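You operate a simulated robot arm through the tools that you are given. There is no shell and no other tool. Be economical: measure what you need, move in short steps, check, and stop when the job is done.

The job below is to be done with a simulated two-armed robot. You get a single attempt, and the scene is never put back.

Task
Reject the dented yellow-ringed disc: chalk it, key it out, scrap it and fill its ring.
Fine: first lay it on the steel plate; a white spot, the red key once; SCRAP bin; the white-ringed disc takes the three-dot ring. Set down upright: white-tipped chalk.

The check looks at the end state, three seconds after you hand in, the way a careful person would. Anything else that was tipped, shoved, dropped, spilled or broken makes it a failure.

Robot
Two 7-joint arms with two-finger parallel grippers on one trunk, on a base that drives. Base frame: it is fixed to the floor where the robot stands at the start and does not move with it; the origin is under the middle of the robot, x ahead of it, y to its left, z up; the surface under the hand at the start is at about z = 88. Lengths are in cm, angles in rad, forces in N, time in s.
The left shoulder is at the start at [6, 18.9, 122.8], the right one opposite. With the tool pointing down near the work surface each hand reaches from about 10 to 64 cm from the robot's upright axis, wherever it stands, measured 20 degrees to its own side. Places, roughly: inside of the orange bin [50, 40, 90]; steel plate [30, -60, 90]; three-dot ring [30, -30, 90]. Payload 3.43 kg a hand.
The TCP of each hand is the grasp point between the finger pads, 3 cm short of the fingertips. In the tool frame z runs along the fingers and y along their closing line. Largest opening 9.4 cm; finger width 2.8, thickness 1; the body of the gripper, 5 by 9.6 cm, starts 5.5 cm behind the TCP.
Orientation is that of the tool frame in the base frame, as [roll, pitch, yaw] about the fixed x, y, z axes, in that order (R = Rz(yaw) Ry(pitch) Rx(roll)). With the fingers straight down and closing along the base's y, the tool's x points along the base's -x, its y along +y and its z along -z.

Tools
- The arms move only by the tool send_rows. It takes "left_deltas", "right_deltas" or both (then of equal length, played together; a hand with none holds still); each is a list of rows, each a list of 7 numbers: the shift along the tool's x, y, z in cm, then the turn, a rotation vector about the tool's x, y, z in rad, then the closure in counts, from 0 (fully open) to 255 (shut). In form: [[x, y, z, ax, ay, az, claw], ...]. A call has 1 to 8 rows; each row is the pose to reach, as a shift and turn from the pose commanded when the call began, along the tool's axes at that moment. Rows are played at 5 a second. More than 5 cm and 0.15 rad between two rows, or a gripper value outside its range, and nothing of the call is played. A pose out of reach is approached as far as the arm can. The call stops where the force on the tool passes 90 N (or 10 N more than at its start, if that is more) or the arm is blocked; 0.2 s more then pass. The fingers move at their own pace (about 15.3 cm/s each) and stop on an object; they squeeze with about 35 N. The grip force told is the motor's: it shows also when the fingers shut on nothing. Time passes only in rows, and 0.2 s behind the last, so rows that repeat a pose let the fingers close. The reply holds the time, the measured pose of the TCP, the force on the tool along the base axes, the opening and the grip force, in the units named above and with some noise, with the torque about the TCP (base axes, N m) and any sound that the robot's microphone picked up.
- Cameras (640 x 400 px; columns grow to the right, rows downward): "scene" is now at [-0.94, -3.18, 175.75]; the picture's right is [-0.50, -0.86, 0.00], its down [-0.79, 0.46, -0.40] and it looks along [0.35, -0.20, -0.92] (base axes); focal length 295 px, centre (320, 200). "left" rides on the left gripper at [7.6, -1.4, -10.3] in its tool frame; the picture's right is [0.18, 0.98, 0.00], its down [-0.75, 0.14, -0.64] and it looks along [-0.63, 0.12, 0.77] (tool axes); focal length 243 px, centre (320, 200). "right" rides on the right gripper at [7.6, 1.4, -10.2] in its tool frame; the picture's right is [-0.18, 0.98, 0.00], its down [-0.75, -0.14, -0.64] and it looks along [-0.63, -0.12, 0.77] (tool axes); focal length 243 px, centre (320, 200). There is no depth. A picture from a camera that has moved, and an enlarged one, comes with that camera's place and axes in the base frame and with its lens.
- get_image(camera): a new picture of that camera. No time passes.
- lift_body(by): slides the trunk up (or, below 0, down) by that many cm; the arms and the scene camera ride with it, the base frame stays. It gives what a move gives, with no picture.
- roll_base(legs): drives the robot by 1 to 6 legs, each [ahead, left, turn to the left] in cm, cm and rad, along the robot's own axes; the way and the turn of a leg run together, so that a leg with both is an arc; at most 150 cm and 3.142 rad a leg. The arms and the cameras ride along, it lands a little off, and it stops where it bumps. It gives what a move gives.
- aim_head(pan, tilt): turns the head with the scene camera to pan (to the left, within 1.501 rad either way) and tilt (down, from -0.506 to 1.204), counted from straight ahead of the robot. It gives what a move gives.
- inspect(camera, box): a new picture of the part [left, top, right, bottom] of that camera's present view, enlarged. No time passes.
- job_done(): hands the job in; it is judged then, once.

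Work in short steps. Places have to be worked out from the pictures, the camera data and where the tool is seen: move nearer, look again, correct. Check each grasp and each placing, and mend what went wrong. You have 120 turns and 108 pictures in all, those below and enlarged ones among them. Open the grippers and draw the arms clear of the work before you hand the job in, unless the task says otherwise; then end with one line.

The tools are called after "Request:" as a command line: name --argument value ..., lists and objects as JSON in quotes. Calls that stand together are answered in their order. send_rows: Moves the arms, as the interface text tells. Its arguments: {"type":"object","properties":{"left_deltas":{"type":"array","items":{"type":"array","items":{"type":"number"}}},"right_deltas":{"type":"array","items":{"type":"array","items":{"type":"number"}}}},"required":[]} The other tools are called the same way: lift_body (by) slides the trunk up or down; roll_base (legs) drives the base; aim_head (pan, tilt) turns the head that bears the scene camera; get_image (camera) takes a picture; inspect (camera, box) takes an enlarged picture of a part of a camera's view; job_done () hands the job in.

At the start:

```text
clock: 0.0
left_position: [28.28, -4.6, 120.42]
left_tool_rot: [3.14, 0.002, -3.141]
left_force: [0.9, -0.1, -0.3]
left_ft_torque: [0.01, -0.03, -0.03]
left_gripper_width: 9.43
left_grasp_force: 0.0
right_position: [27.66, -30.6, 118.1]
right_tool_rot: [-3.141, -0.001, 3.141]
right_force: [-0.2, -1.2, 1.3]
right_ft_torque: [-0.02, 0.02, 0.01]
right_gripper_width: 9.4
right_grasp_force: 0.0
trunk travel left (down, up): [-90.0, 9.0]
robot x, y, heading: [0.14, 0.31, 0.001]
head pan, tilt: [-0.529, 1.159]
```

scene: 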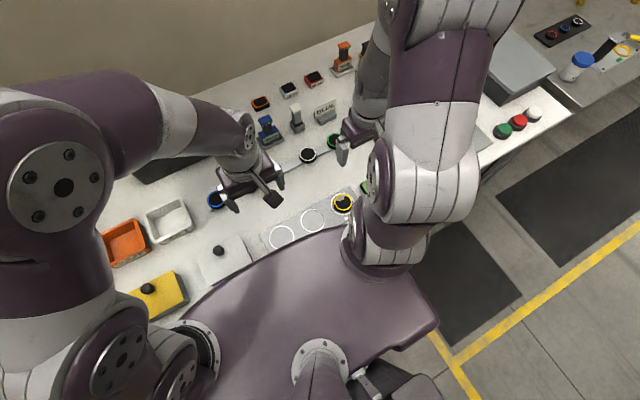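
right: 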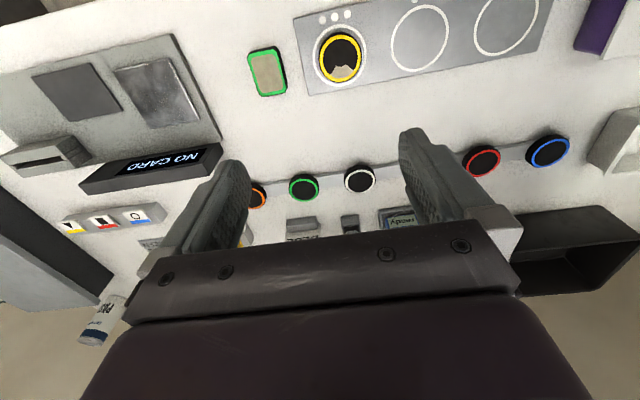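
left: 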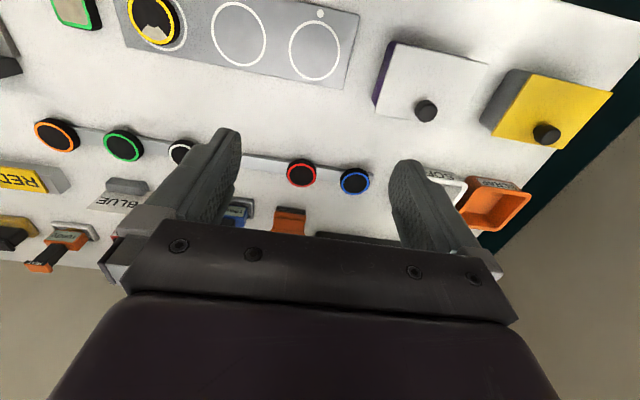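

I begin with enlarged views of what is visible now, to identify the discs, chalks, keys and bins.

Request:
inspect --camera "scene" --box '[90, 30, 350, 290]'

Request:
inspect --camera "right" --box '[0, 0, 320, 200]'

Request:
inspect --camera "scene" --box '[470, 0, 640, 150]'

Request:
inspect --camera "left" --box '[0, 90, 320, 290]'

```text
1.54 times, centred on (220, 160) of scene
camera zoom: at [-0.94, -3.18, 175.75], right [-0.5, -0.86, 0.0], down [-0.79, 0.46, -0.4], along [0.35, -0.2, -0.92], focal length 454 px, centre (474, 262)
```

zoom: 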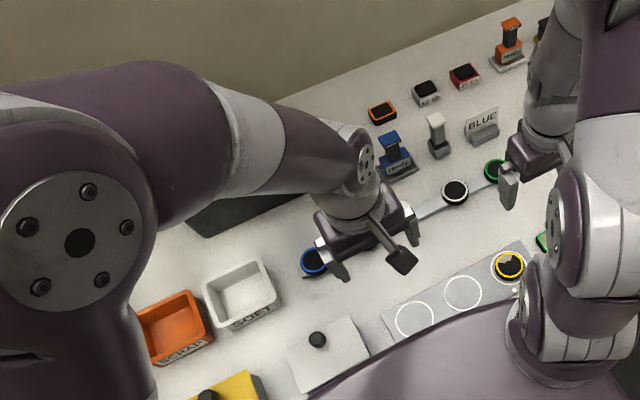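

```text
2.00 times, centred on (160, 100) of right
camera zoom: at [19.97, -29.22, 128.3], right [0.18, 0.98, 0.0], down [0.75, -0.14, 0.64], along [0.63, -0.12, -0.77], focal length 485 px, centre (640, 400)
```

zoom: 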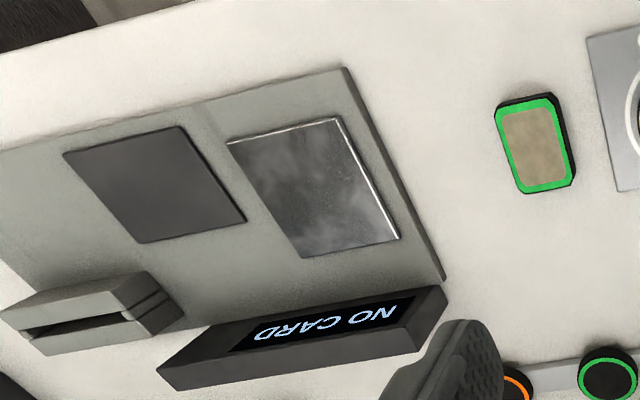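

```text
2.67 times, centred on (555, 75) of scene
camera zoom: at [-0.94, -3.18, 175.75], right [-0.5, -0.86, 0.0], down [-0.79, 0.46, -0.4], along [0.35, -0.2, -0.92], focal length 786 px, centre (-307, 533)
```

zoom: 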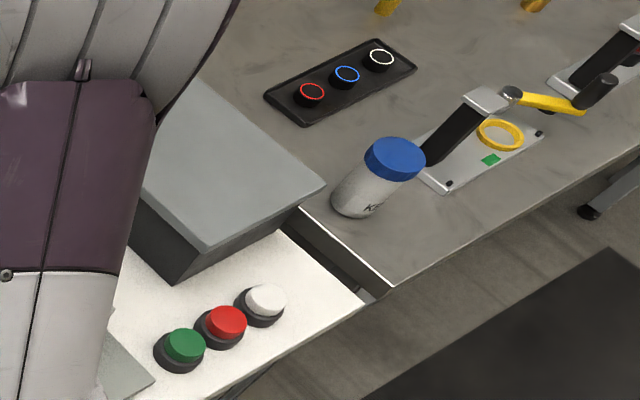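

```text
2.00 times, centred on (160, 190) of left
camera zoom: at [20.54, -5.98, 130.64], right [-0.18, 0.98, 0.0], down [0.75, 0.14, 0.64], along [0.63, 0.12, -0.77], focal length 485 px, centre (640, 220)
```

zoom: 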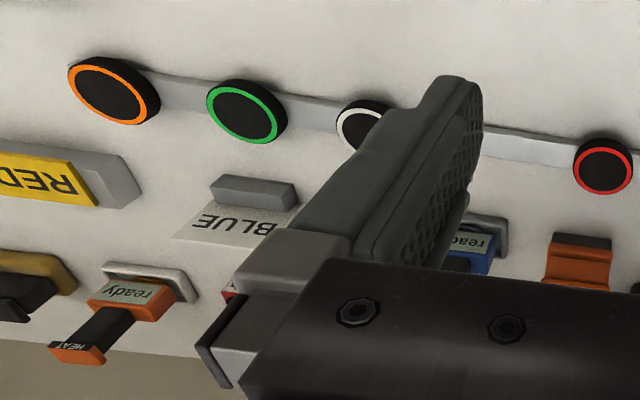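

The arms hide part of the table. I draw both hands up and back a bit to see more.

Request:
send_rows --left_deltas '[[4, -4, -3, 0, 0, 0, 0], [4, 0, -4, 0, 0, 0, 0]]' --right_deltas '[[3, 3, -3, 0, 0, 0, 0], [6, 6, -6, 0, 0, 0, 0]]'

Request:
aim_head --pan -0.4 --tilt 0.8

Request:
get_image --camera "scene"

Request:
get_image --camera "right"

Request:
get_image --camera "left"

```text
refused: row 1 steps farther than a row can; nothing moved
```

```text
clock: 0.8
left_position: [28.15, -4.65, 120.25]
left_tool_rot: [-3.141, -0.001, 3.141]
left_force: [-0.6, -0.9, 0.7]
left_ft_torque: [0.01, -0.02, 0.03]
left_gripper_width: 9.4
left_grasp_force: 0.0
right_position: [27.59, -30.65, 118.11]
right_tool_rot: [-3.141, 0.0, 3.141]
right_force: [0.2, -0.5, 0.0]
right_ft_torque: [0.01, 0.0, 0.03]
right_gripper_width: 9.4
right_grasp_force: 0.0
trunk travel left (down, up): [-90.0, 9.0]
robot x, y, heading: [0.11, 0.14, 0.0]
head pan, tilt: [-0.4, 0.799]
```

```text
100 pictures are left
camera scene: at [1.38, -3.35, 178.27], right [-0.39, -0.92, 0.0], down [-0.66, 0.28, -0.7], along [0.64, -0.27, -0.72], focal length 295 px, centre (320, 200)
```

scene: 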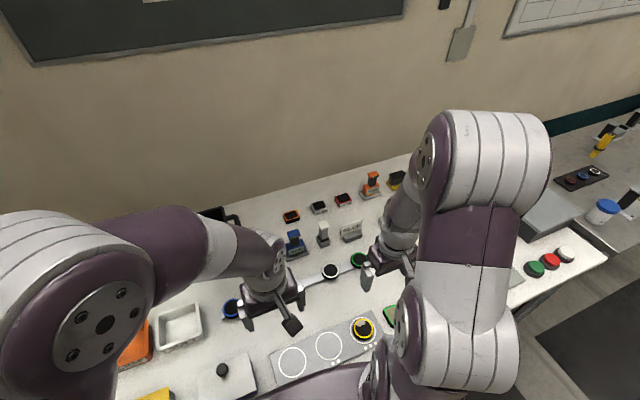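

```text
99 pictures are left
camera right: at [19.96, -29.21, 128.3], right [0.18, 0.98, 0.0], down [0.75, -0.14, 0.64], along [0.63, -0.12, -0.77], focal length 243 px, centre (320, 200)
```

right: 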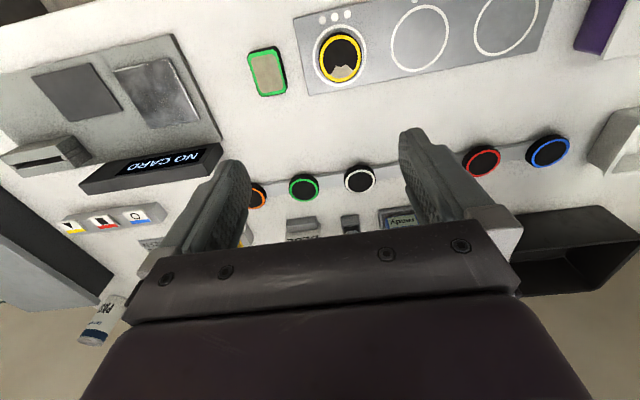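

```text
98 pictures are left
camera left: at [20.53, -5.98, 130.64], right [-0.18, 0.98, 0.0], down [0.75, 0.14, 0.64], along [0.63, 0.12, -0.77], focal length 243 px, centre (320, 200)
```

left: 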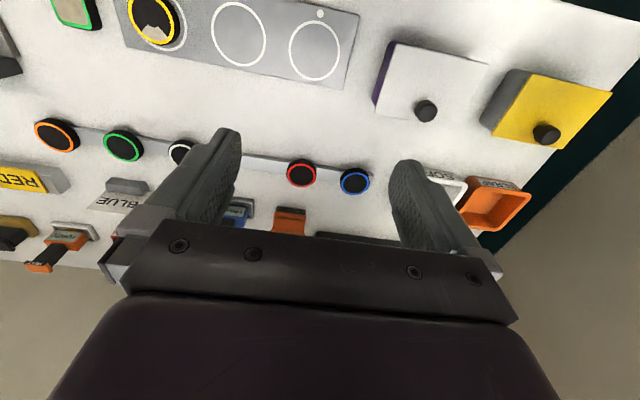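

Rows must stay under 5 cm each; I retract both hands in smaller rows and look at the back of the table.

Request:
send_rows --left_deltas '[[2, -2, -2, 0, 0, 0, 0], [4, -4, -4, 0, 0, 0, 0], [4, -8, -6, 0, 0, 0, 0], [4, -11, -8, 0, 0, 0, 0], [4, -14, -10, 0, 0, 0, 0]]' --right_deltas '[[2, 2, -2, 0, 0, 0, 0], [4, 4, -4, 0, 0, 0, 0], [6, 6, -6, 0, 0, 0, 0], [8, 8, -8, 0, 0, 0, 0], [10, 10, -10, 0, 0, 0, 0]]'

Request:
get_image --camera "scene"

Request:
get_image --camera "right"

```text
clock: 1.9
left_position: [24.23, -13.93, 127.91]
left_tool_rot: [3.105, -0.005, -3.139]
left_force: [-0.1, 43.5, 16.4]
left_ft_torque: [-2.65, 0.17, -0.54]
left_gripper_width: 6.89
left_grasp_force: 0.0
left hand out of reach, approached as far as the arm can: row 4, 5
right_position: [22.03, -24.13, 125.54]
right_tool_rot: [-3.132, -0.008, -3.138]
right_force: [-0.2, -43.1, -18.1]
right_ft_torque: [2.12, 0.24, -0.53]
right_gripper_width: 6.97
right_grasp_force: 0.1
right hand out of reach, approached as far as the arm can: row 4, 5
trunk travel left (down, up): [-90.0, 9.0]
robot x, y, heading: [-0.04, -0.29, 0.002]
head pan, tilt: [-0.4, 0.799]
stopped in row 5 (left hand): the force on the tool passed its limit at 223 N (the readings are from after the stop); the commanded pose is now the measured one
```

```text
97 pictures are left
camera scene: at [1.47, -3.48, 178.28], right [-0.39, -0.92, 0.0], down [-0.66, 0.28, -0.7], along [0.64, -0.27, -0.72], focal length 295 px, centre (320, 200)
```

scene: 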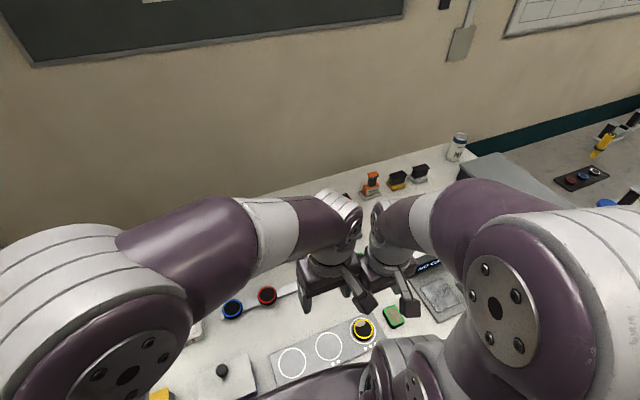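

```text
96 pictures are left
camera right: at [14.38, -22.62, 135.74], right [0.18, 0.98, -0.01], down [0.76, -0.13, 0.64], along [0.62, -0.12, -0.77], focal length 243 px, centre (320, 200)
```

right: 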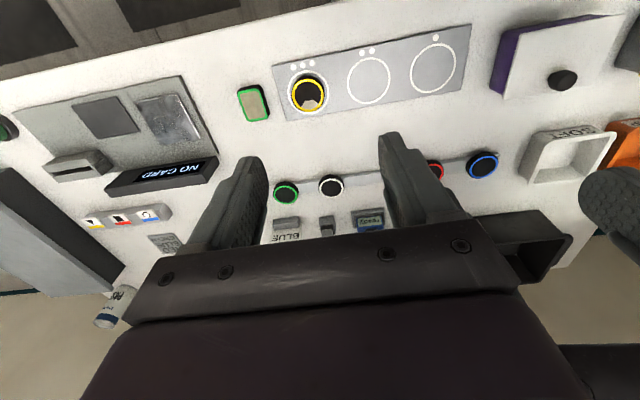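

I moved them the wrong way (tool y is base +y), and they touched each other only. I part them now, left outward and right outward.

Request:
send_rows --left_deltas '[[0, 4, 0, 0, 0, 0, 0], [0, 8, 0, 0, 0, 0, 0], [0, 12, 0, 0, 0, 0, 0], [0, 16, 0, 0, 0, 0, 0], [0, 20, 0, 0, 0, 0, 0], [0, 24, 0, 0, 0, 0, 0], [0, 28, 0, 0, 0, 0, 0], [0, 32, 0, 0, 0, 0, 0]]' --right_deltas '[[0, -4, 0, 0, 0, 0, 0], [0, -8, 0, 0, 0, 0, 0], [0, -12, 0, 0, 0, 0, 0], [0, -16, 0, 0, 0, 0, 0], [0, -20, 0, 0, 0, 0, 0], [0, -22, 0, 0, 0, 0, 0], [0, -22, 0, 0, 0, 0, 0], [0, -22, 0, 0, 0, 0, 0]]'

Request:
get_image --camera "scene"

Request:
get_image --camera "right"

Request:
get_image --camera "left"

```text
clock: 3.7
left_position: [24.03, 17.75, 128.71]
left_tool_rot: [3.112, -0.006, -3.139]
left_force: [-0.6, 0.2, 0.4]
left_ft_torque: [0.0, 0.02, 0.03]
left_gripper_width: 9.4
left_grasp_force: 0.0
right_position: [21.89, -45.84, 125.77]
right_tool_rot: [-3.132, -0.009, -3.139]
right_force: [-0.2, -0.1, 0.4]
right_ft_torque: [0.03, 0.0, -0.03]
right_gripper_width: 9.41
right_grasp_force: 0.1
trunk travel left (down, up): [-90.0, 9.0]
robot x, y, heading: [-0.03, -0.22, -0.004]
head pan, tilt: [-0.4, 0.799]
```

```text
95 pictures are left
camera scene: at [1.37, -3.3, 178.28], right [-0.39, -0.92, 0.0], down [-0.66, 0.28, -0.7], along [0.64, -0.27, -0.72], focal length 295 px, centre (320, 200)
```

scene: 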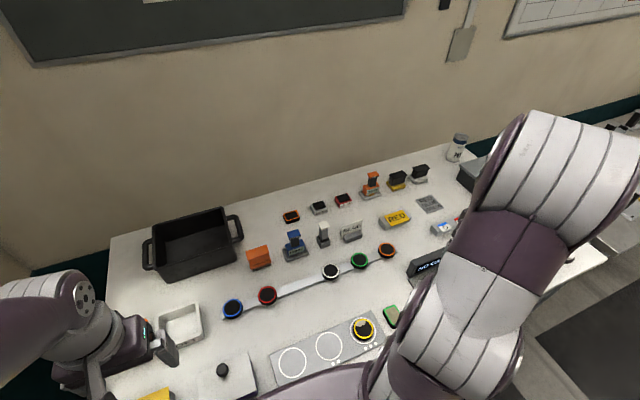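

```text
94 pictures are left
camera right: at [14.32, -44.32, 136.09], right [0.18, 0.98, -0.01], down [0.76, -0.13, 0.64], along [0.62, -0.12, -0.77], focal length 243 px, centre (320, 200)
```

right: 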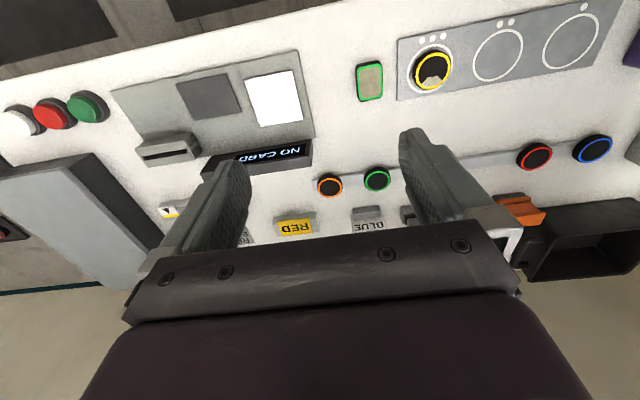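

```text
93 pictures are left
camera left: at [16.48, 16.19, 139.07], right [-0.19, 0.98, 0.03], down [0.76, 0.12, 0.64], along [0.63, 0.14, -0.76], focal length 243 px, centre (320, 200)
```

left: 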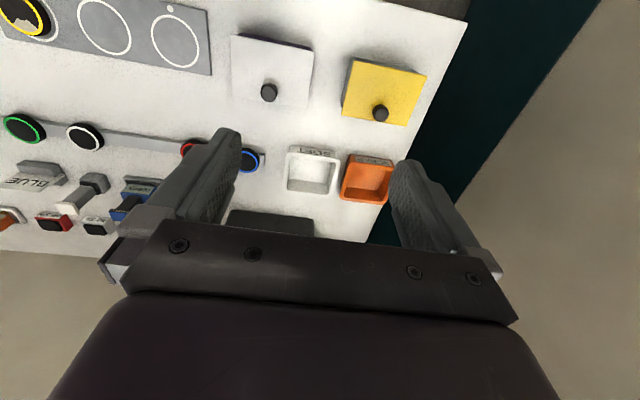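

The view is clear now; I enlarge the back row of the table to find the chalk.

Request:
inspect --camera "scene" --box '[230, 130, 490, 290]'

Request:
inspect --camera "left" --box '[0, 90, 220, 250]'

Request:
aim_head --pan -0.9 --tilt 0.7

Request:
get_image --camera "scene"

```text
2.46 times, centred on (360, 210) of scene
camera zoom: at [1.37, -3.3, 178.28], right [-0.39, -0.92, 0.0], down [-0.66, 0.28, -0.7], along [0.64, -0.27, -0.72], focal length 726 px, centre (222, 175)
```

zoom: 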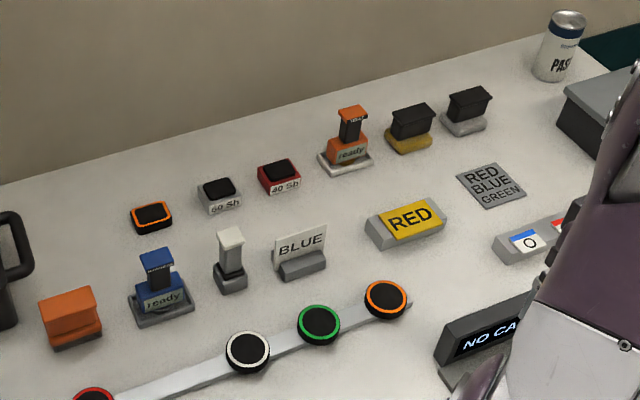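

```text
2.50 times, centred on (110, 170) of left
camera zoom: at [16.48, 16.19, 139.07], right [-0.19, 0.98, 0.03], down [0.76, 0.12, 0.64], along [0.63, 0.14, -0.76], focal length 606 px, centre (845, 275)
```

zoom: 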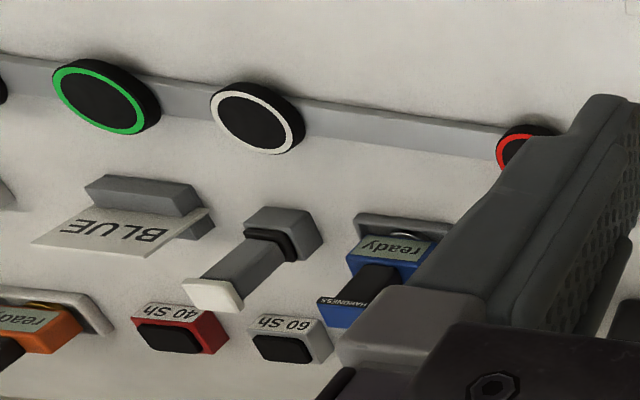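

```text
clock: 4.6
left_position: [24.18, 17.74, 128.84]
left_tool_rot: [3.113, -0.003, -3.138]
left_force: [0.7, 0.0, 0.1]
left_ft_torque: [0.01, -0.03, 0.01]
left_gripper_width: 9.39
left_grasp_force: 0.1
right_position: [21.94, -45.74, 125.86]
right_tool_rot: [-3.132, -0.011, -3.14]
right_force: [-0.5, 0.1, 0.0]
right_ft_torque: [0.02, 0.02, -0.01]
right_gripper_width: 9.4
right_grasp_force: 0.0
trunk travel left (down, up): [-90.0, 9.0]
robot x, y, heading: [-0.1, 0.22, 0.007]
head pan, tilt: [-0.901, 0.7]
```

```text
90 pictures are left
camera scene: at [-0.76, -6.87, 179.1], right [-0.78, -0.62, 0.0], down [-0.4, 0.5, -0.76], along [0.48, -0.6, -0.64], focal length 295 px, centre (320, 200)
```

scene: 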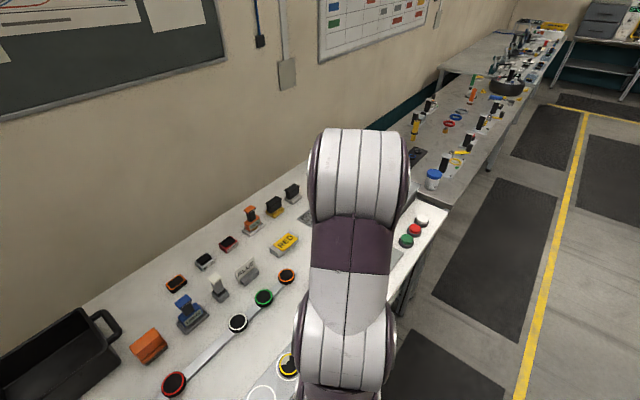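

The grey stick with the white square tip at about (60,-29) looks like the chalk. I bring the right hand camera over the back row to see it and its neighbours better.

Request:
send_rows --right_deltas '[[-3, 2, 1, 0, 0, 0, 0], [-6, 4, 2, 0, 0, 0, 0], [-9, 6, 3, 0, 0, 0, 0], [-12, 8, 4, 0, 0, 0, 0], [-15, 10, 5, 0, 0, 0, 0], [-18, 12, 6, 0, 0, 0, 0], [-21, 14, 7, 0, 0, 0, 0], [-24, 16, 8, 0, 0, 0, 0]]'

Request:
get_image --camera "right"

Request:
get_image --camera "scene"

```text
clock: 6.4
left_position: [24.2, 17.74, 128.88]
left_tool_rot: [3.111, -0.004, -3.137]
left_force: [0.7, -0.5, 0.7]
left_ft_torque: [0.0, 0.0, 0.0]
left_gripper_width: 9.4
left_grasp_force: 0.1
right_position: [45.88, -29.96, 117.33]
right_tool_rot: [-3.134, -0.01, -3.138]
right_force: [0.3, -0.3, 1.1]
right_ft_torque: [0.0, 0.01, 0.0]
right_gripper_width: 9.39
right_grasp_force: 0.0
trunk travel left (down, up): [-90.0, 9.0]
robot x, y, heading: [-0.35, 0.22, 0.0]
head pan, tilt: [-0.901, 0.7]
```

```text
89 pictures are left
camera right: at [38.33, -28.45, 127.54], right [0.18, 0.98, -0.01], down [0.76, -0.13, 0.64], along [0.62, -0.12, -0.77], focal length 243 px, centre (320, 200)
```

right: 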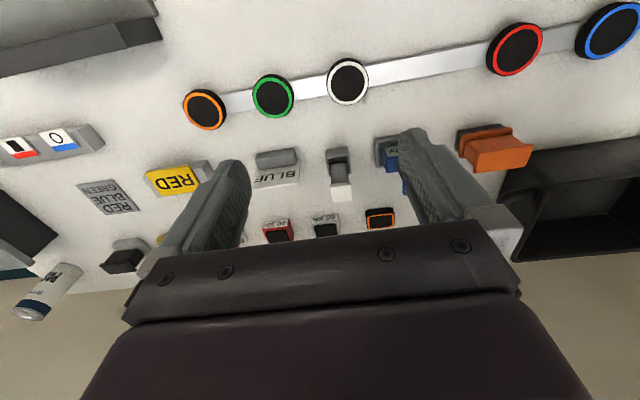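

```text
88 pictures are left
camera scene: at [-0.55, -6.81, 179.11], right [-0.78, -0.62, 0.0], down [-0.4, 0.5, -0.76], along [0.47, -0.6, -0.64], focal length 295 px, centre (320, 200)
```

scene: 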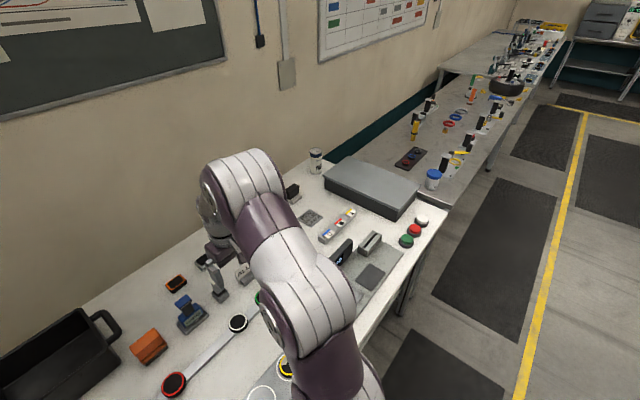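

Request:
inspect --camera "scene" --box '[140, 140, 460, 340]'

Request:
inspect --camera "right" --box '[220, 110, 420, 250]'

```text
2.00 times, centred on (300, 240) of scene
camera zoom: at [-0.55, -6.81, 179.11], right [-0.78, -0.62, 0.0], down [-0.4, 0.5, -0.76], along [0.47, -0.6, -0.64], focal length 590 px, centre (360, 120)
```

zoom: 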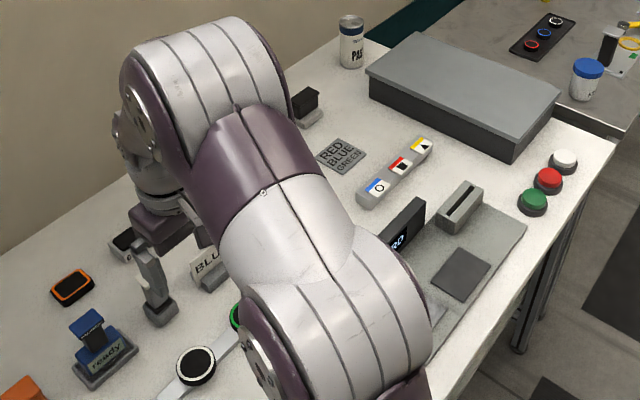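

```text
2.86 times, centred on (320, 180) of right
camera zoom: at [38.33, -28.45, 127.54], right [0.18, 0.98, -0.01], down [0.76, -0.13, 0.64], along [0.62, -0.12, -0.77], focal length 693 px, centre (320, 257)
```

zoom: 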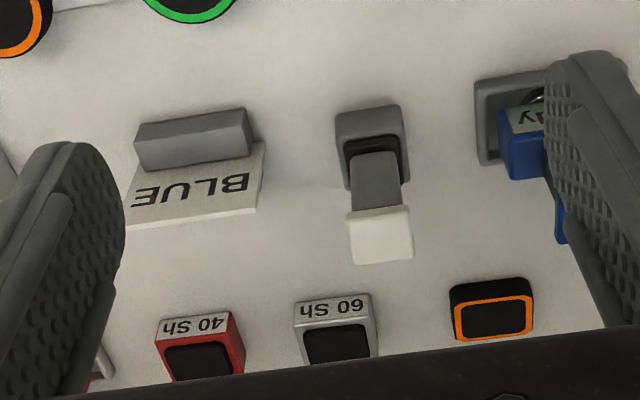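

I judge: chalk at (≈60,-29) in a stand, buttons green/red/white at the right end, scrap bin orange on the left, white-ringed disc on the rail. I now move the right hand over the yellow disc at about (27,-28).

Request:
send_rows --right_deltas '[[4, 0.4, 0, 0, 0, 0, 0], [8, 0.8, 0, 0, 0, 0, 0], [12, 1.2, 1, 0, 0, 0, 0], [15.5, 1.6, 4, 0, 0, 0, 0], [18, 2, 7, 0, 0, 0, 0], [18.8, 2, 11, 0, 0, 0, 0]]'

Request:
get_image --camera "right"

```text
clock: 7.8
left_position: [24.2, 17.73, 128.95]
left_tool_rot: [3.111, -0.005, -3.138]
left_force: [-0.2, 0.0, 0.6]
left_ft_torque: [0.02, 0.0, -0.02]
left_gripper_width: 9.4
left_grasp_force: 0.1
right_position: [26.98, -28.32, 106.33]
right_tool_rot: [-3.133, -0.011, -3.137]
right_force: [1.3, -0.2, -0.3]
right_ft_torque: [0.01, -0.02, 0.01]
right_gripper_width: 9.39
right_grasp_force: 0.0
trunk travel left (down, up): [-90.0, 9.0]
robot x, y, heading: [0.07, -0.13, -0.003]
head pan, tilt: [-0.901, 0.7]
```

```text
85 pictures are left
camera right: at [19.47, -26.81, 116.63], right [0.18, 0.98, -0.01], down [0.76, -0.13, 0.64], along [0.62, -0.12, -0.77], focal length 243 px, centre (320, 200)
```

right: 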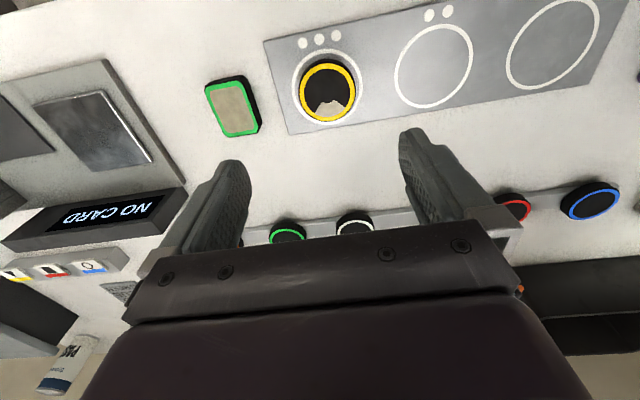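

Disc appears at about (26.6,-27.7). I go down to z≈98 and look again.

Request:
send_rows --right_deltas '[[0.2, 0.4, 4, 0, 0, 0, 0], [0.3, 0.6, 8.3, 0, 0, 0, 0]]'

Request:
get_image --camera "right"

```text
clock: 8.4
left_position: [24.3, 17.8, 128.89]
left_tool_rot: [3.111, -0.002, -3.14]
left_force: [0.7, 0.8, 0.6]
left_ft_torque: [-0.01, 0.01, -0.02]
left_gripper_width: 9.42
left_grasp_force: 0.0
right_position: [26.77, -27.6, 98.09]
right_tool_rot: [-3.133, -0.011, -3.139]
right_force: [0.3, 0.5, -0.6]
right_ft_torque: [-0.01, 0.02, -0.01]
right_gripper_width: 9.39
right_grasp_force: 0.0
trunk travel left (down, up): [-90.0, 9.0]
robot x, y, heading: [-0.03, -0.02, -0.001]
head pan, tilt: [-0.901, 0.7]
```

```text
84 pictures are left
camera right: at [19.16, -26.19, 108.38], right [0.18, 0.98, -0.01], down [0.76, -0.13, 0.64], along [0.63, -0.12, -0.77], focal length 243 px, centre (320, 200)
```

right: 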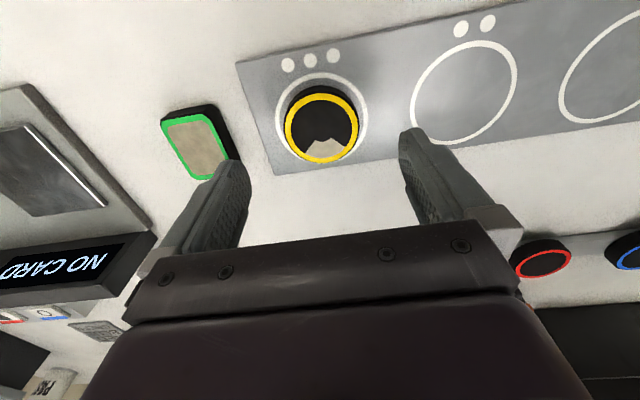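

The hand is centred over the disc. I go down to TCP z≈92 (tips ≈89) with open fingers.

Request:
send_rows --right_deltas '[[0, 0, 3, 0, 0, 0, 0], [0, 0, 5, 0, 0, 0, 0], [0, 0, 6, 0, 0, 0, 0]]'

Request:
get_image --camera "right"

```text
clock: 9.2
left_position: [24.12, 17.89, 128.84]
left_tool_rot: [3.112, -0.001, -3.137]
left_force: [0.8, 0.3, 0.3]
left_ft_torque: [0.02, 0.02, 0.01]
left_gripper_width: 9.41
left_grasp_force: 0.1
right_position: [26.44, -27.67, 92.34]
right_tool_rot: [-3.133, -0.009, -3.138]
right_force: [-0.2, -0.1, 0.4]
right_ft_torque: [-0.04, 0.05, 0.0]
right_gripper_width: 9.39
right_grasp_force: 0.1
trunk travel left (down, up): [-90.0, 9.0]
robot x, y, heading: [0.22, -0.05, 0.008]
head pan, tilt: [-0.901, 0.7]
```

```text
83 pictures are left
camera right: at [18.89, -26.03, 102.49], right [0.18, 0.98, -0.01], down [0.76, -0.13, 0.64], along [0.62, -0.12, -0.77], focal length 243 px, centre (320, 200)
```

right: 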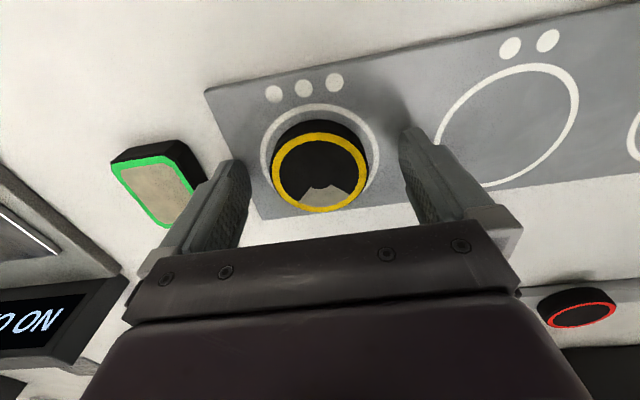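

The disc sits well between the fingers. I lower 0.7 cm more and close.

Request:
send_rows --right_deltas '[[0.1, 0.1, 0.7, 0, 0, 0, 0], [0.1, 0.1, 0.7, 0, 0, 0, 255], [0.1, 0.1, 0.7, 0, 0, 0, 255], [0.1, 0.1, 0.7, 0, 0, 0, 255]]'

Request:
get_image --camera "right"

```text
clock: 10.2
left_position: [23.84, 18.82, 128.7]
left_tool_rot: [3.118, -0.001, -3.138]
left_force: [0.2, 0.0, 0.8]
left_ft_torque: [0.03, -0.02, 0.01]
left_gripper_width: 9.39
left_grasp_force: 0.1
right_position: [26.29, -26.85, 91.8]
right_tool_rot: [-3.124, -0.005, -3.136]
right_force: [3.6, 39.6, 63.2]
right_ft_torque: [3.45, -0.82, 0.43]
right_gripper_width: 5.89
right_grasp_force: 35.0
trunk travel left (down, up): [-90.0, 9.0]
robot x, y, heading: [-0.28, 0.42, -0.001]
head pan, tilt: [-0.901, 0.7]
```

```text
82 pictures are left
camera right: at [18.68, -25.18, 102.07], right [0.18, 0.98, -0.02], down [0.76, -0.13, 0.64], along [0.63, -0.13, -0.77], focal length 243 px, centre (320, 200)
```

right: 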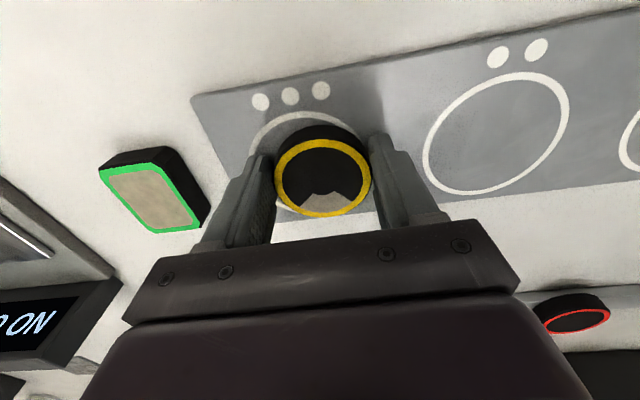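

Gripped (5.9 cm wide) but tips press on the plate (63 N). I lift straight up.

Request:
send_rows --right_deltas '[[0, 0, -1, 0, 0, 0, 255], [0, 0, -4, 0, 0, 0, 255], [0, 0, -8, 0, 0, 0, 255], [0, 0, -10, 0, 0, 0, 255]]'

Request:
get_image --camera "right"

Request:
get_image --camera "scene"

```text
clock: 11.2
left_position: [24.21, 17.59, 128.88]
left_tool_rot: [3.11, -0.003, -3.139]
left_force: [-0.7, -0.4, 0.4]
left_ft_torque: [0.02, 0.04, -0.01]
left_gripper_width: 9.43
left_grasp_force: 0.1
right_position: [26.26, -27.56, 101.52]
right_tool_rot: [-3.135, -0.011, -3.138]
right_force: [-0.9, 0.2, -0.4]
right_ft_torque: [0.0, -0.01, -0.01]
right_gripper_width: 5.84
right_grasp_force: 34.9
trunk travel left (down, up): [-90.0, 9.0]
robot x, y, heading: [0.07, -0.27, -0.002]
head pan, tilt: [-0.901, 0.7]
```

```text
81 pictures are left
camera right: at [18.8, -26.05, 111.72], right [0.18, 0.98, -0.01], down [0.76, -0.13, 0.64], along [0.62, -0.12, -0.77], focal length 243 px, centre (320, 200)
```

right: 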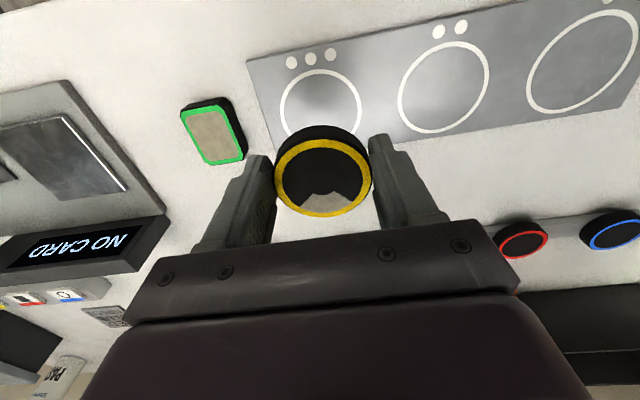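

```text
80 pictures are left
camera scene: at [-0.7, -7.15, 179.09], right [-0.78, -0.62, 0.0], down [-0.4, 0.51, -0.76], along [0.47, -0.6, -0.65], focal length 295 px, centre (320, 200)
```

scene: 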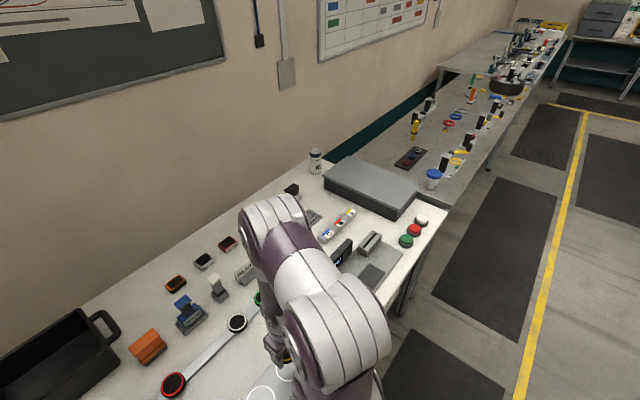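

Disc is held. The shiny steel plate computes to about (26,-55); I carry the disc over there at height 102 and look.

Request:
send_rows --right_deltas '[[0, -4.5, 0, 0, 0, 0, 255], [0, -9, 0, 0, 0, 0, 255], [0, -13.5, 0, 0, 0, 0, 255], [0, -18, 0, 0, 0, 0, 255], [0, -22.5, 0, 0, 0, 0, 255], [0, -27, 0, 0, 0, 0, 255], [0, -27, 0, 0, 0, 0, 255]]'

Request:
get_image --camera "right"

```text
clock: 12.8
left_position: [24.22, 17.82, 128.9]
left_tool_rot: [3.113, -0.005, -3.137]
left_force: [0.4, -0.1, 0.3]
left_ft_torque: [0.0, 0.01, 0.02]
left_gripper_width: 9.39
left_grasp_force: 0.0
right_position: [26.59, -54.56, 101.49]
right_tool_rot: [-3.132, -0.008, -3.138]
right_force: [0.9, 0.6, -0.7]
right_ft_torque: [0.01, -0.01, -0.02]
right_gripper_width: 5.86
right_grasp_force: 35.0
trunk travel left (down, up): [-90.0, 9.0]
robot x, y, heading: [-0.11, 0.22, 0.001]
head pan, tilt: [-0.901, 0.7]
```

```text
79 pictures are left
camera right: at [18.98, -52.99, 111.76], right [0.18, 0.98, -0.01], down [0.76, -0.13, 0.64], along [0.62, -0.12, -0.77], focal length 243 px, centre (320, 200)
```

right: 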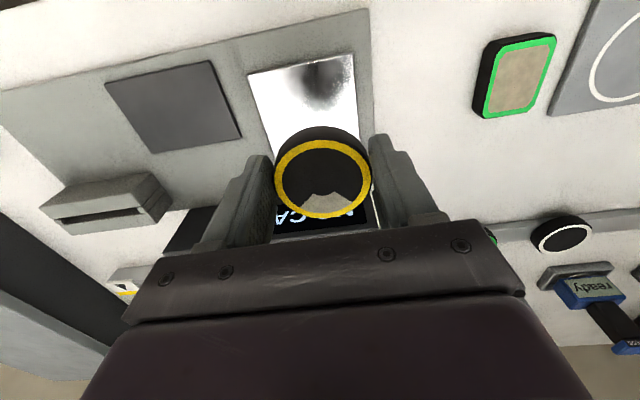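

The plate centre computes to about (26.8,-55.1). I shift slightly and lower to about 1.5 cm above it.

Request:
send_rows --right_deltas '[[-0.2, -0.6, 3, 0, 0, 0, 255], [-0.2, -0.6, 6, 0, 0, 0, 255], [-0.2, -0.6, 7.5, 0, 0, 0, 255]]'

Request:
get_image --camera "right"

```text
clock: 13.6
left_position: [24.16, 17.83, 128.8]
left_tool_rot: [3.112, -0.004, -3.139]
left_force: [-0.4, 0.3, -0.4]
left_ft_torque: [0.03, -0.03, -0.02]
left_gripper_width: 9.39
left_grasp_force: 0.2
right_position: [26.72, -55.4, 94.1]
right_tool_rot: [-3.131, -0.008, -3.138]
right_force: [0.1, 0.2, -0.8]
right_ft_torque: [0.02, 0.0, 0.01]
right_gripper_width: 5.83
right_grasp_force: 35.5
trunk travel left (down, up): [-90.0, 9.0]
robot x, y, heading: [0.08, -0.09, 0.002]
head pan, tilt: [-0.901, 0.7]
```

```text
78 pictures are left
camera right: at [19.17, -53.78, 104.4], right [0.18, 0.98, -0.01], down [0.76, -0.13, 0.64], along [0.62, -0.12, -0.77], focal length 243 px, centre (320, 200)
```

right: 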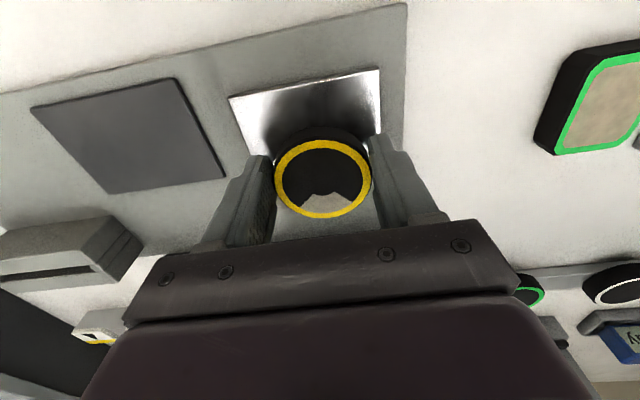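

Aligned over the steel plate. I lower in small rows until contact.

Request:
send_rows --right_deltas '[[0, 0, 0.6, 0, 0, 0, 255], [0, 0, 1.0, 0, 0, 0, 255], [0, 0, 1.3, 0, 0, 0, 255]]'

```text
clock: 14.4
left_position: [24.18, 17.87, 128.8]
left_tool_rot: [3.111, -0.005, -3.138]
left_force: [0.7, 1.0, 0.7]
left_ft_torque: [0.01, 0.0, -0.02]
left_gripper_width: 9.4
left_grasp_force: 0.0
right_position: [26.7, -55.35, 92.88]
right_tool_rot: [-3.133, -0.009, -3.139]
right_force: [0.0, -0.9, -0.2]
right_ft_torque: [0.0, 0.01, 0.0]
right_gripper_width: 5.84
right_grasp_force: 35.3
trunk travel left (down, up): [-90.0, 9.0]
robot x, y, heading: [0.01, 0.05, -0.003]
head pan, tilt: [-0.901, 0.7]
```

No contact yet at 92.9; I continue in 0.2 cm rows.

Request:
send_rows --right_deltas '[[0, 0, 0.2, 0, 0, 0, 255], [0, 0, 0.4, 0, 0, 0, 255], [0, 0, 0.5, 0, 0, 0, 255], [0, 0, 0.5, 0, 0, 0, 255]]'

```text
clock: 15.4
left_position: [23.97, 18.01, 128.95]
left_tool_rot: [3.114, -0.002, -3.138]
left_force: [-1.2, 0.5, -1.0]
left_ft_torque: [-0.03, 0.0, 0.0]
left_gripper_width: 9.38
left_grasp_force: 0.0
right_position: [26.72, -55.26, 92.79]
right_tool_rot: [-3.124, -0.003, -3.139]
right_force: [0.7, -6.3, 39.7]
right_ft_torque: [1.26, -0.4, -0.02]
right_gripper_width: 5.86
right_grasp_force: 34.9
trunk travel left (down, up): [-90.0, 9.0]
robot x, y, heading: [-0.29, -0.25, -0.001]
head pan, tilt: [-0.901, 0.7]
```

Contact (40 N, TCP 92.8). I back off 0.4 cm, open the fingers and lift clear.

Request:
send_rows --right_deltas '[[0, 0, -0.35, 0, 0, 0, 255], [0, 0, -0.35, 0, 0, 0, 0], [0, 0, -0.35, 0, 0, 0, 0], [0, 0, -1, 0, 0, 0, 0], [0, 0, -4, 0, 0, 0, 0], [0, 0, -8, 0, 0, 0, 0]]'

Request:
get_image --camera "right"

```text
clock: 16.8
left_position: [24.19, 18.06, 128.77]
left_tool_rot: [3.11, -0.001, -3.138]
left_force: [1.1, 1.1, -0.9]
left_ft_torque: [-0.01, 0.01, 0.01]
left_gripper_width: 9.4
left_grasp_force: 0.0
right_position: [26.48, -55.01, 100.62]
right_tool_rot: [-3.133, -0.009, -3.137]
right_force: [0.6, 0.3, -0.2]
right_ft_torque: [-0.03, -0.03, 0.02]
right_gripper_width: 9.4
right_grasp_force: 0.2
trunk travel left (down, up): [-90.0, 9.0]
robot x, y, heading: [-0.29, -0.37, -0.004]
head pan, tilt: [-0.901, 0.7]
```

```text
77 pictures are left
camera right: at [19.04, -53.42, 110.83], right [0.18, 0.98, -0.01], down [0.76, -0.13, 0.64], along [0.62, -0.12, -0.77], focal length 243 px, centre (320, 200)
```

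right: 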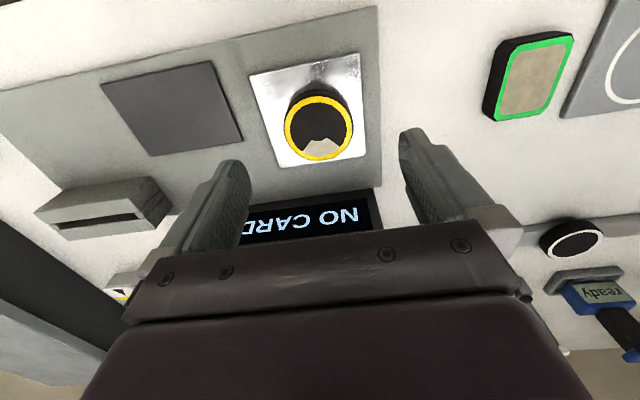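

The disc lies flat on the steel plate. Next the chalk: I move the right hand near it for a close look.

Request:
send_rows --right_deltas '[[0, 2, -4, 0, 0, 0, 0], [-2, 5, -7, 0, 0, 0, 0], [-5, 8, -8, 0, 0, 0, 0], [-8, 11, -8, 0, 0, 0, 0], [-11, 14, -8, 0, 0, 0, 0], [-14, 17, -8, 0, 0, 0, 0], [-17, 20.5, -8, 0, 0, 0, 0], [-20, 23.5, -8, 0, 0, 0, 0]]'

Request:
get_image --camera "right"

```text
clock: 18.6
left_position: [24.25, 17.89, 128.74]
left_tool_rot: [3.113, -0.005, -3.139]
left_force: [0.9, -0.7, 0.3]
left_ft_torque: [0.0, 0.0, 0.03]
left_gripper_width: 9.39
left_grasp_force: 0.2
right_position: [46.9, -31.37, 107.97]
right_tool_rot: [-3.131, -0.011, -3.14]
right_force: [0.1, 0.9, 0.6]
right_ft_torque: [0.01, 0.02, 0.0]
right_gripper_width: 9.42
right_grasp_force: 0.2
trunk travel left (down, up): [-90.0, 9.0]
robot x, y, heading: [0.2, 0.13, -0.0]
head pan, tilt: [-0.901, 0.7]
```

```text
76 pictures are left
camera right: at [39.28, -29.87, 118.21], right [0.18, 0.98, -0.01], down [0.76, -0.13, 0.64], along [0.62, -0.12, -0.77], focal length 243 px, centre (320, 200)
```

right: 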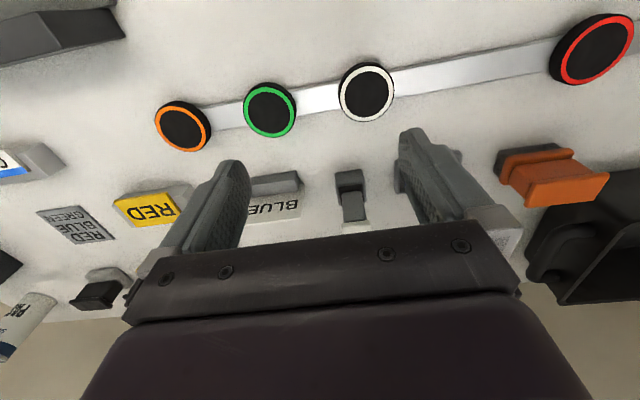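

The gripper hides the cap; I look at the chalk with the head camera instead.

Request:
aim_head --pan -0.45 --tilt 0.9

Request:
get_image --camera "scene"

```text
clock: 19.5
left_position: [24.17, 17.8, 128.79]
left_tool_rot: [3.11, -0.003, -3.14]
left_force: [-0.1, -0.4, 0.0]
left_ft_torque: [0.01, -0.04, 0.01]
left_gripper_width: 9.42
left_grasp_force: 0.1
right_position: [46.84, -31.51, 107.98]
right_tool_rot: [-3.132, -0.008, -3.138]
right_force: [-0.4, -0.8, -0.1]
right_ft_torque: [-0.02, -0.05, -0.04]
right_gripper_width: 9.43
right_grasp_force: 0.0
trunk travel left (down, up): [-90.0, 9.0]
robot x, y, heading: [0.31, 0.25, 0.0]
head pan, tilt: [-0.45, 0.901]
```

```text
75 pictures are left
camera scene: at [0.72, -3.54, 177.49], right [-0.44, -0.9, 0.0], down [-0.7, 0.34, -0.62], along [0.56, -0.27, -0.78], focal length 295 px, centre (320, 200)
```

scene: 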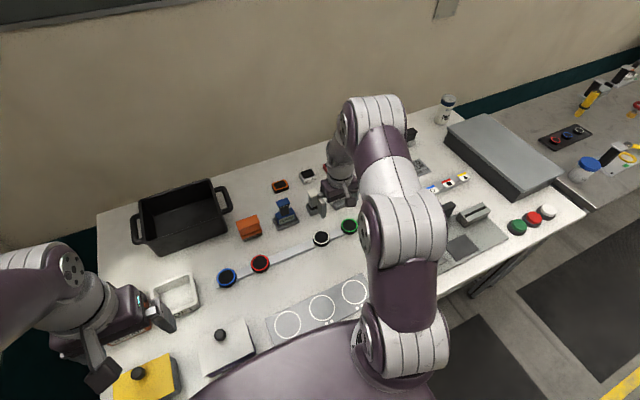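

I pull the right hand aside and bring the left hand's camera in for a closer look at the chalk from its left.

Request:
send_rows --left_deltas '[[-3, -3, 2, 0, 0, 0, 0], [-6, -6, 4, 0, 0, 0, 0], [-9, -9, 6, 0, 0, 0, 0], [-12, -12, 8, 0, 0, 0, 0], [-15, -15, 10, 0, 0, 0, 0], [-17, -18, 12, 0, 0, 0, 0], [-19, -21, 14, 0, 0, 0, 0], [-20, -24, 16, 0, 0, 0, 0]]' --right_deltas '[[0, -2, -2, 0, 0, 0, 0], [1, -5, -4, 0, 0, 0, 0], [3, -8, -4, 0, 0, 0, 0], [5, -11, -4, 0, 0, 0, 0], [7, -14, -4, 0, 0, 0, 0], [7, -17, -4, 0, 0, 0, 0], [7, -17, -4, 0, 0, 0, 0], [7, -17, -4, 0, 0, 0, 0]]'

Request:
get_image --camera "left"

Request:
get_image --camera "right"

```text
clock: 21.3
left_position: [44.2, -5.74, 112.26]
left_tool_rot: [3.11, -0.003, -3.14]
left_force: [0.5, 0.0, 0.6]
left_ft_torque: [0.02, 0.02, 0.0]
left_gripper_width: 9.4
left_grasp_force: 0.1
right_position: [39.85, -48.43, 112.13]
right_tool_rot: [-3.132, -0.01, -3.139]
right_force: [0.4, -0.5, -0.3]
right_ft_torque: [0.02, 0.0, -0.02]
right_gripper_width: 9.39
right_grasp_force: 0.0
trunk travel left (down, up): [-90.0, 9.0]
robot x, y, heading: [0.17, -0.07, 0.001]
head pan, tilt: [-0.45, 0.901]
```

```text
74 pictures are left
camera left: at [36.66, -7.43, 122.49], right [-0.19, 0.98, 0.03], down [0.75, 0.12, 0.64], along [0.63, 0.14, -0.76], focal length 243 px, centre (320, 200)
```

left: 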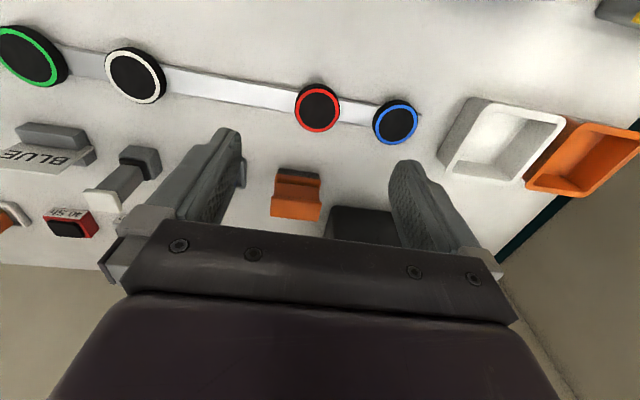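

```text
73 pictures are left
camera right: at [32.35, -46.99, 122.39], right [0.18, 0.98, -0.01], down [0.76, -0.13, 0.64], along [0.62, -0.12, -0.77], focal length 243 px, centre (320, 200)
```

right: 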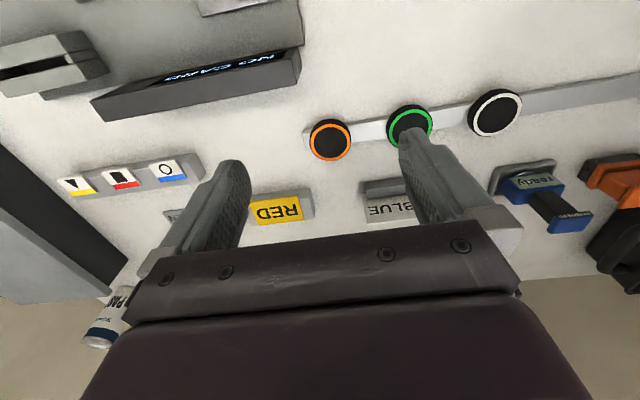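

Request:
inspect --camera "left" --box '[60, 130, 180, 220]'

Request:
inspect --camera "right" --box '[40, 140, 220, 240]'

Request:
inspect --camera "scene" --box '[220, 100, 480, 260]'

```text
4.44 times, centred on (120, 175) of left
camera zoom: at [36.66, -7.43, 122.49], right [-0.19, 0.98, 0.03], down [0.75, 0.12, 0.64], along [0.63, 0.14, -0.76], focal length 1078 px, centre (1209, 311)
```

zoom: 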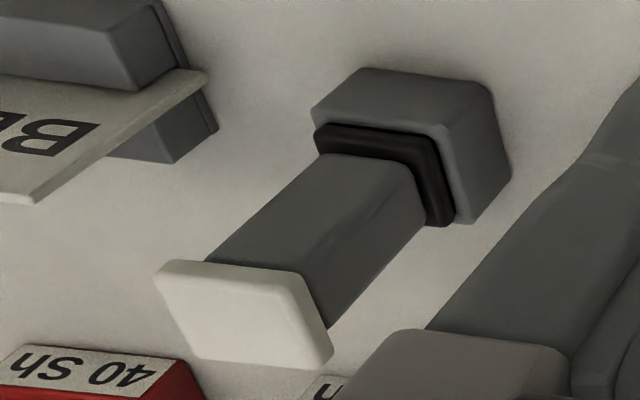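

```text
3.56 times, centred on (130, 190) of right
camera zoom: at [32.35, -46.99, 122.39], right [0.18, 0.98, -0.01], down [0.76, -0.13, 0.64], along [0.62, -0.12, -0.77], focal length 863 px, centre (996, 236)
```

zoom: 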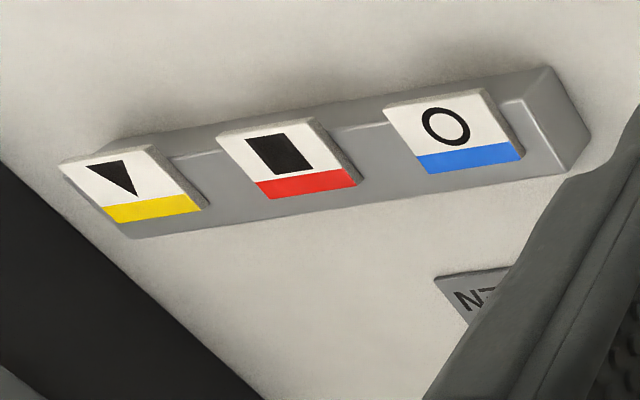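

```text
2.46 times, centred on (350, 180) of scene
camera zoom: at [0.84, -3.63, 177.49], right [-0.44, -0.9, 0.0], down [-0.71, 0.34, -0.62], along [0.56, -0.27, -0.78], focal length 726 px, centre (246, 249)
```

zoom: 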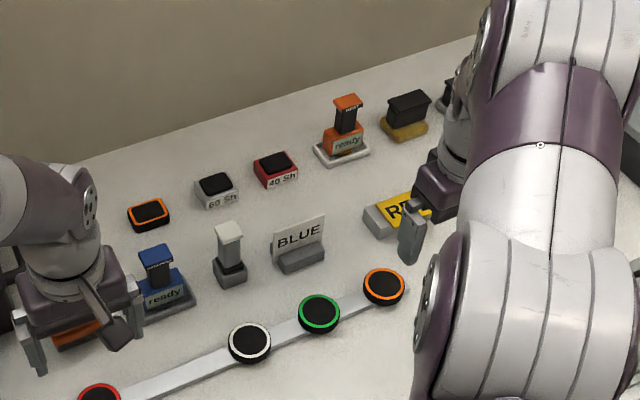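

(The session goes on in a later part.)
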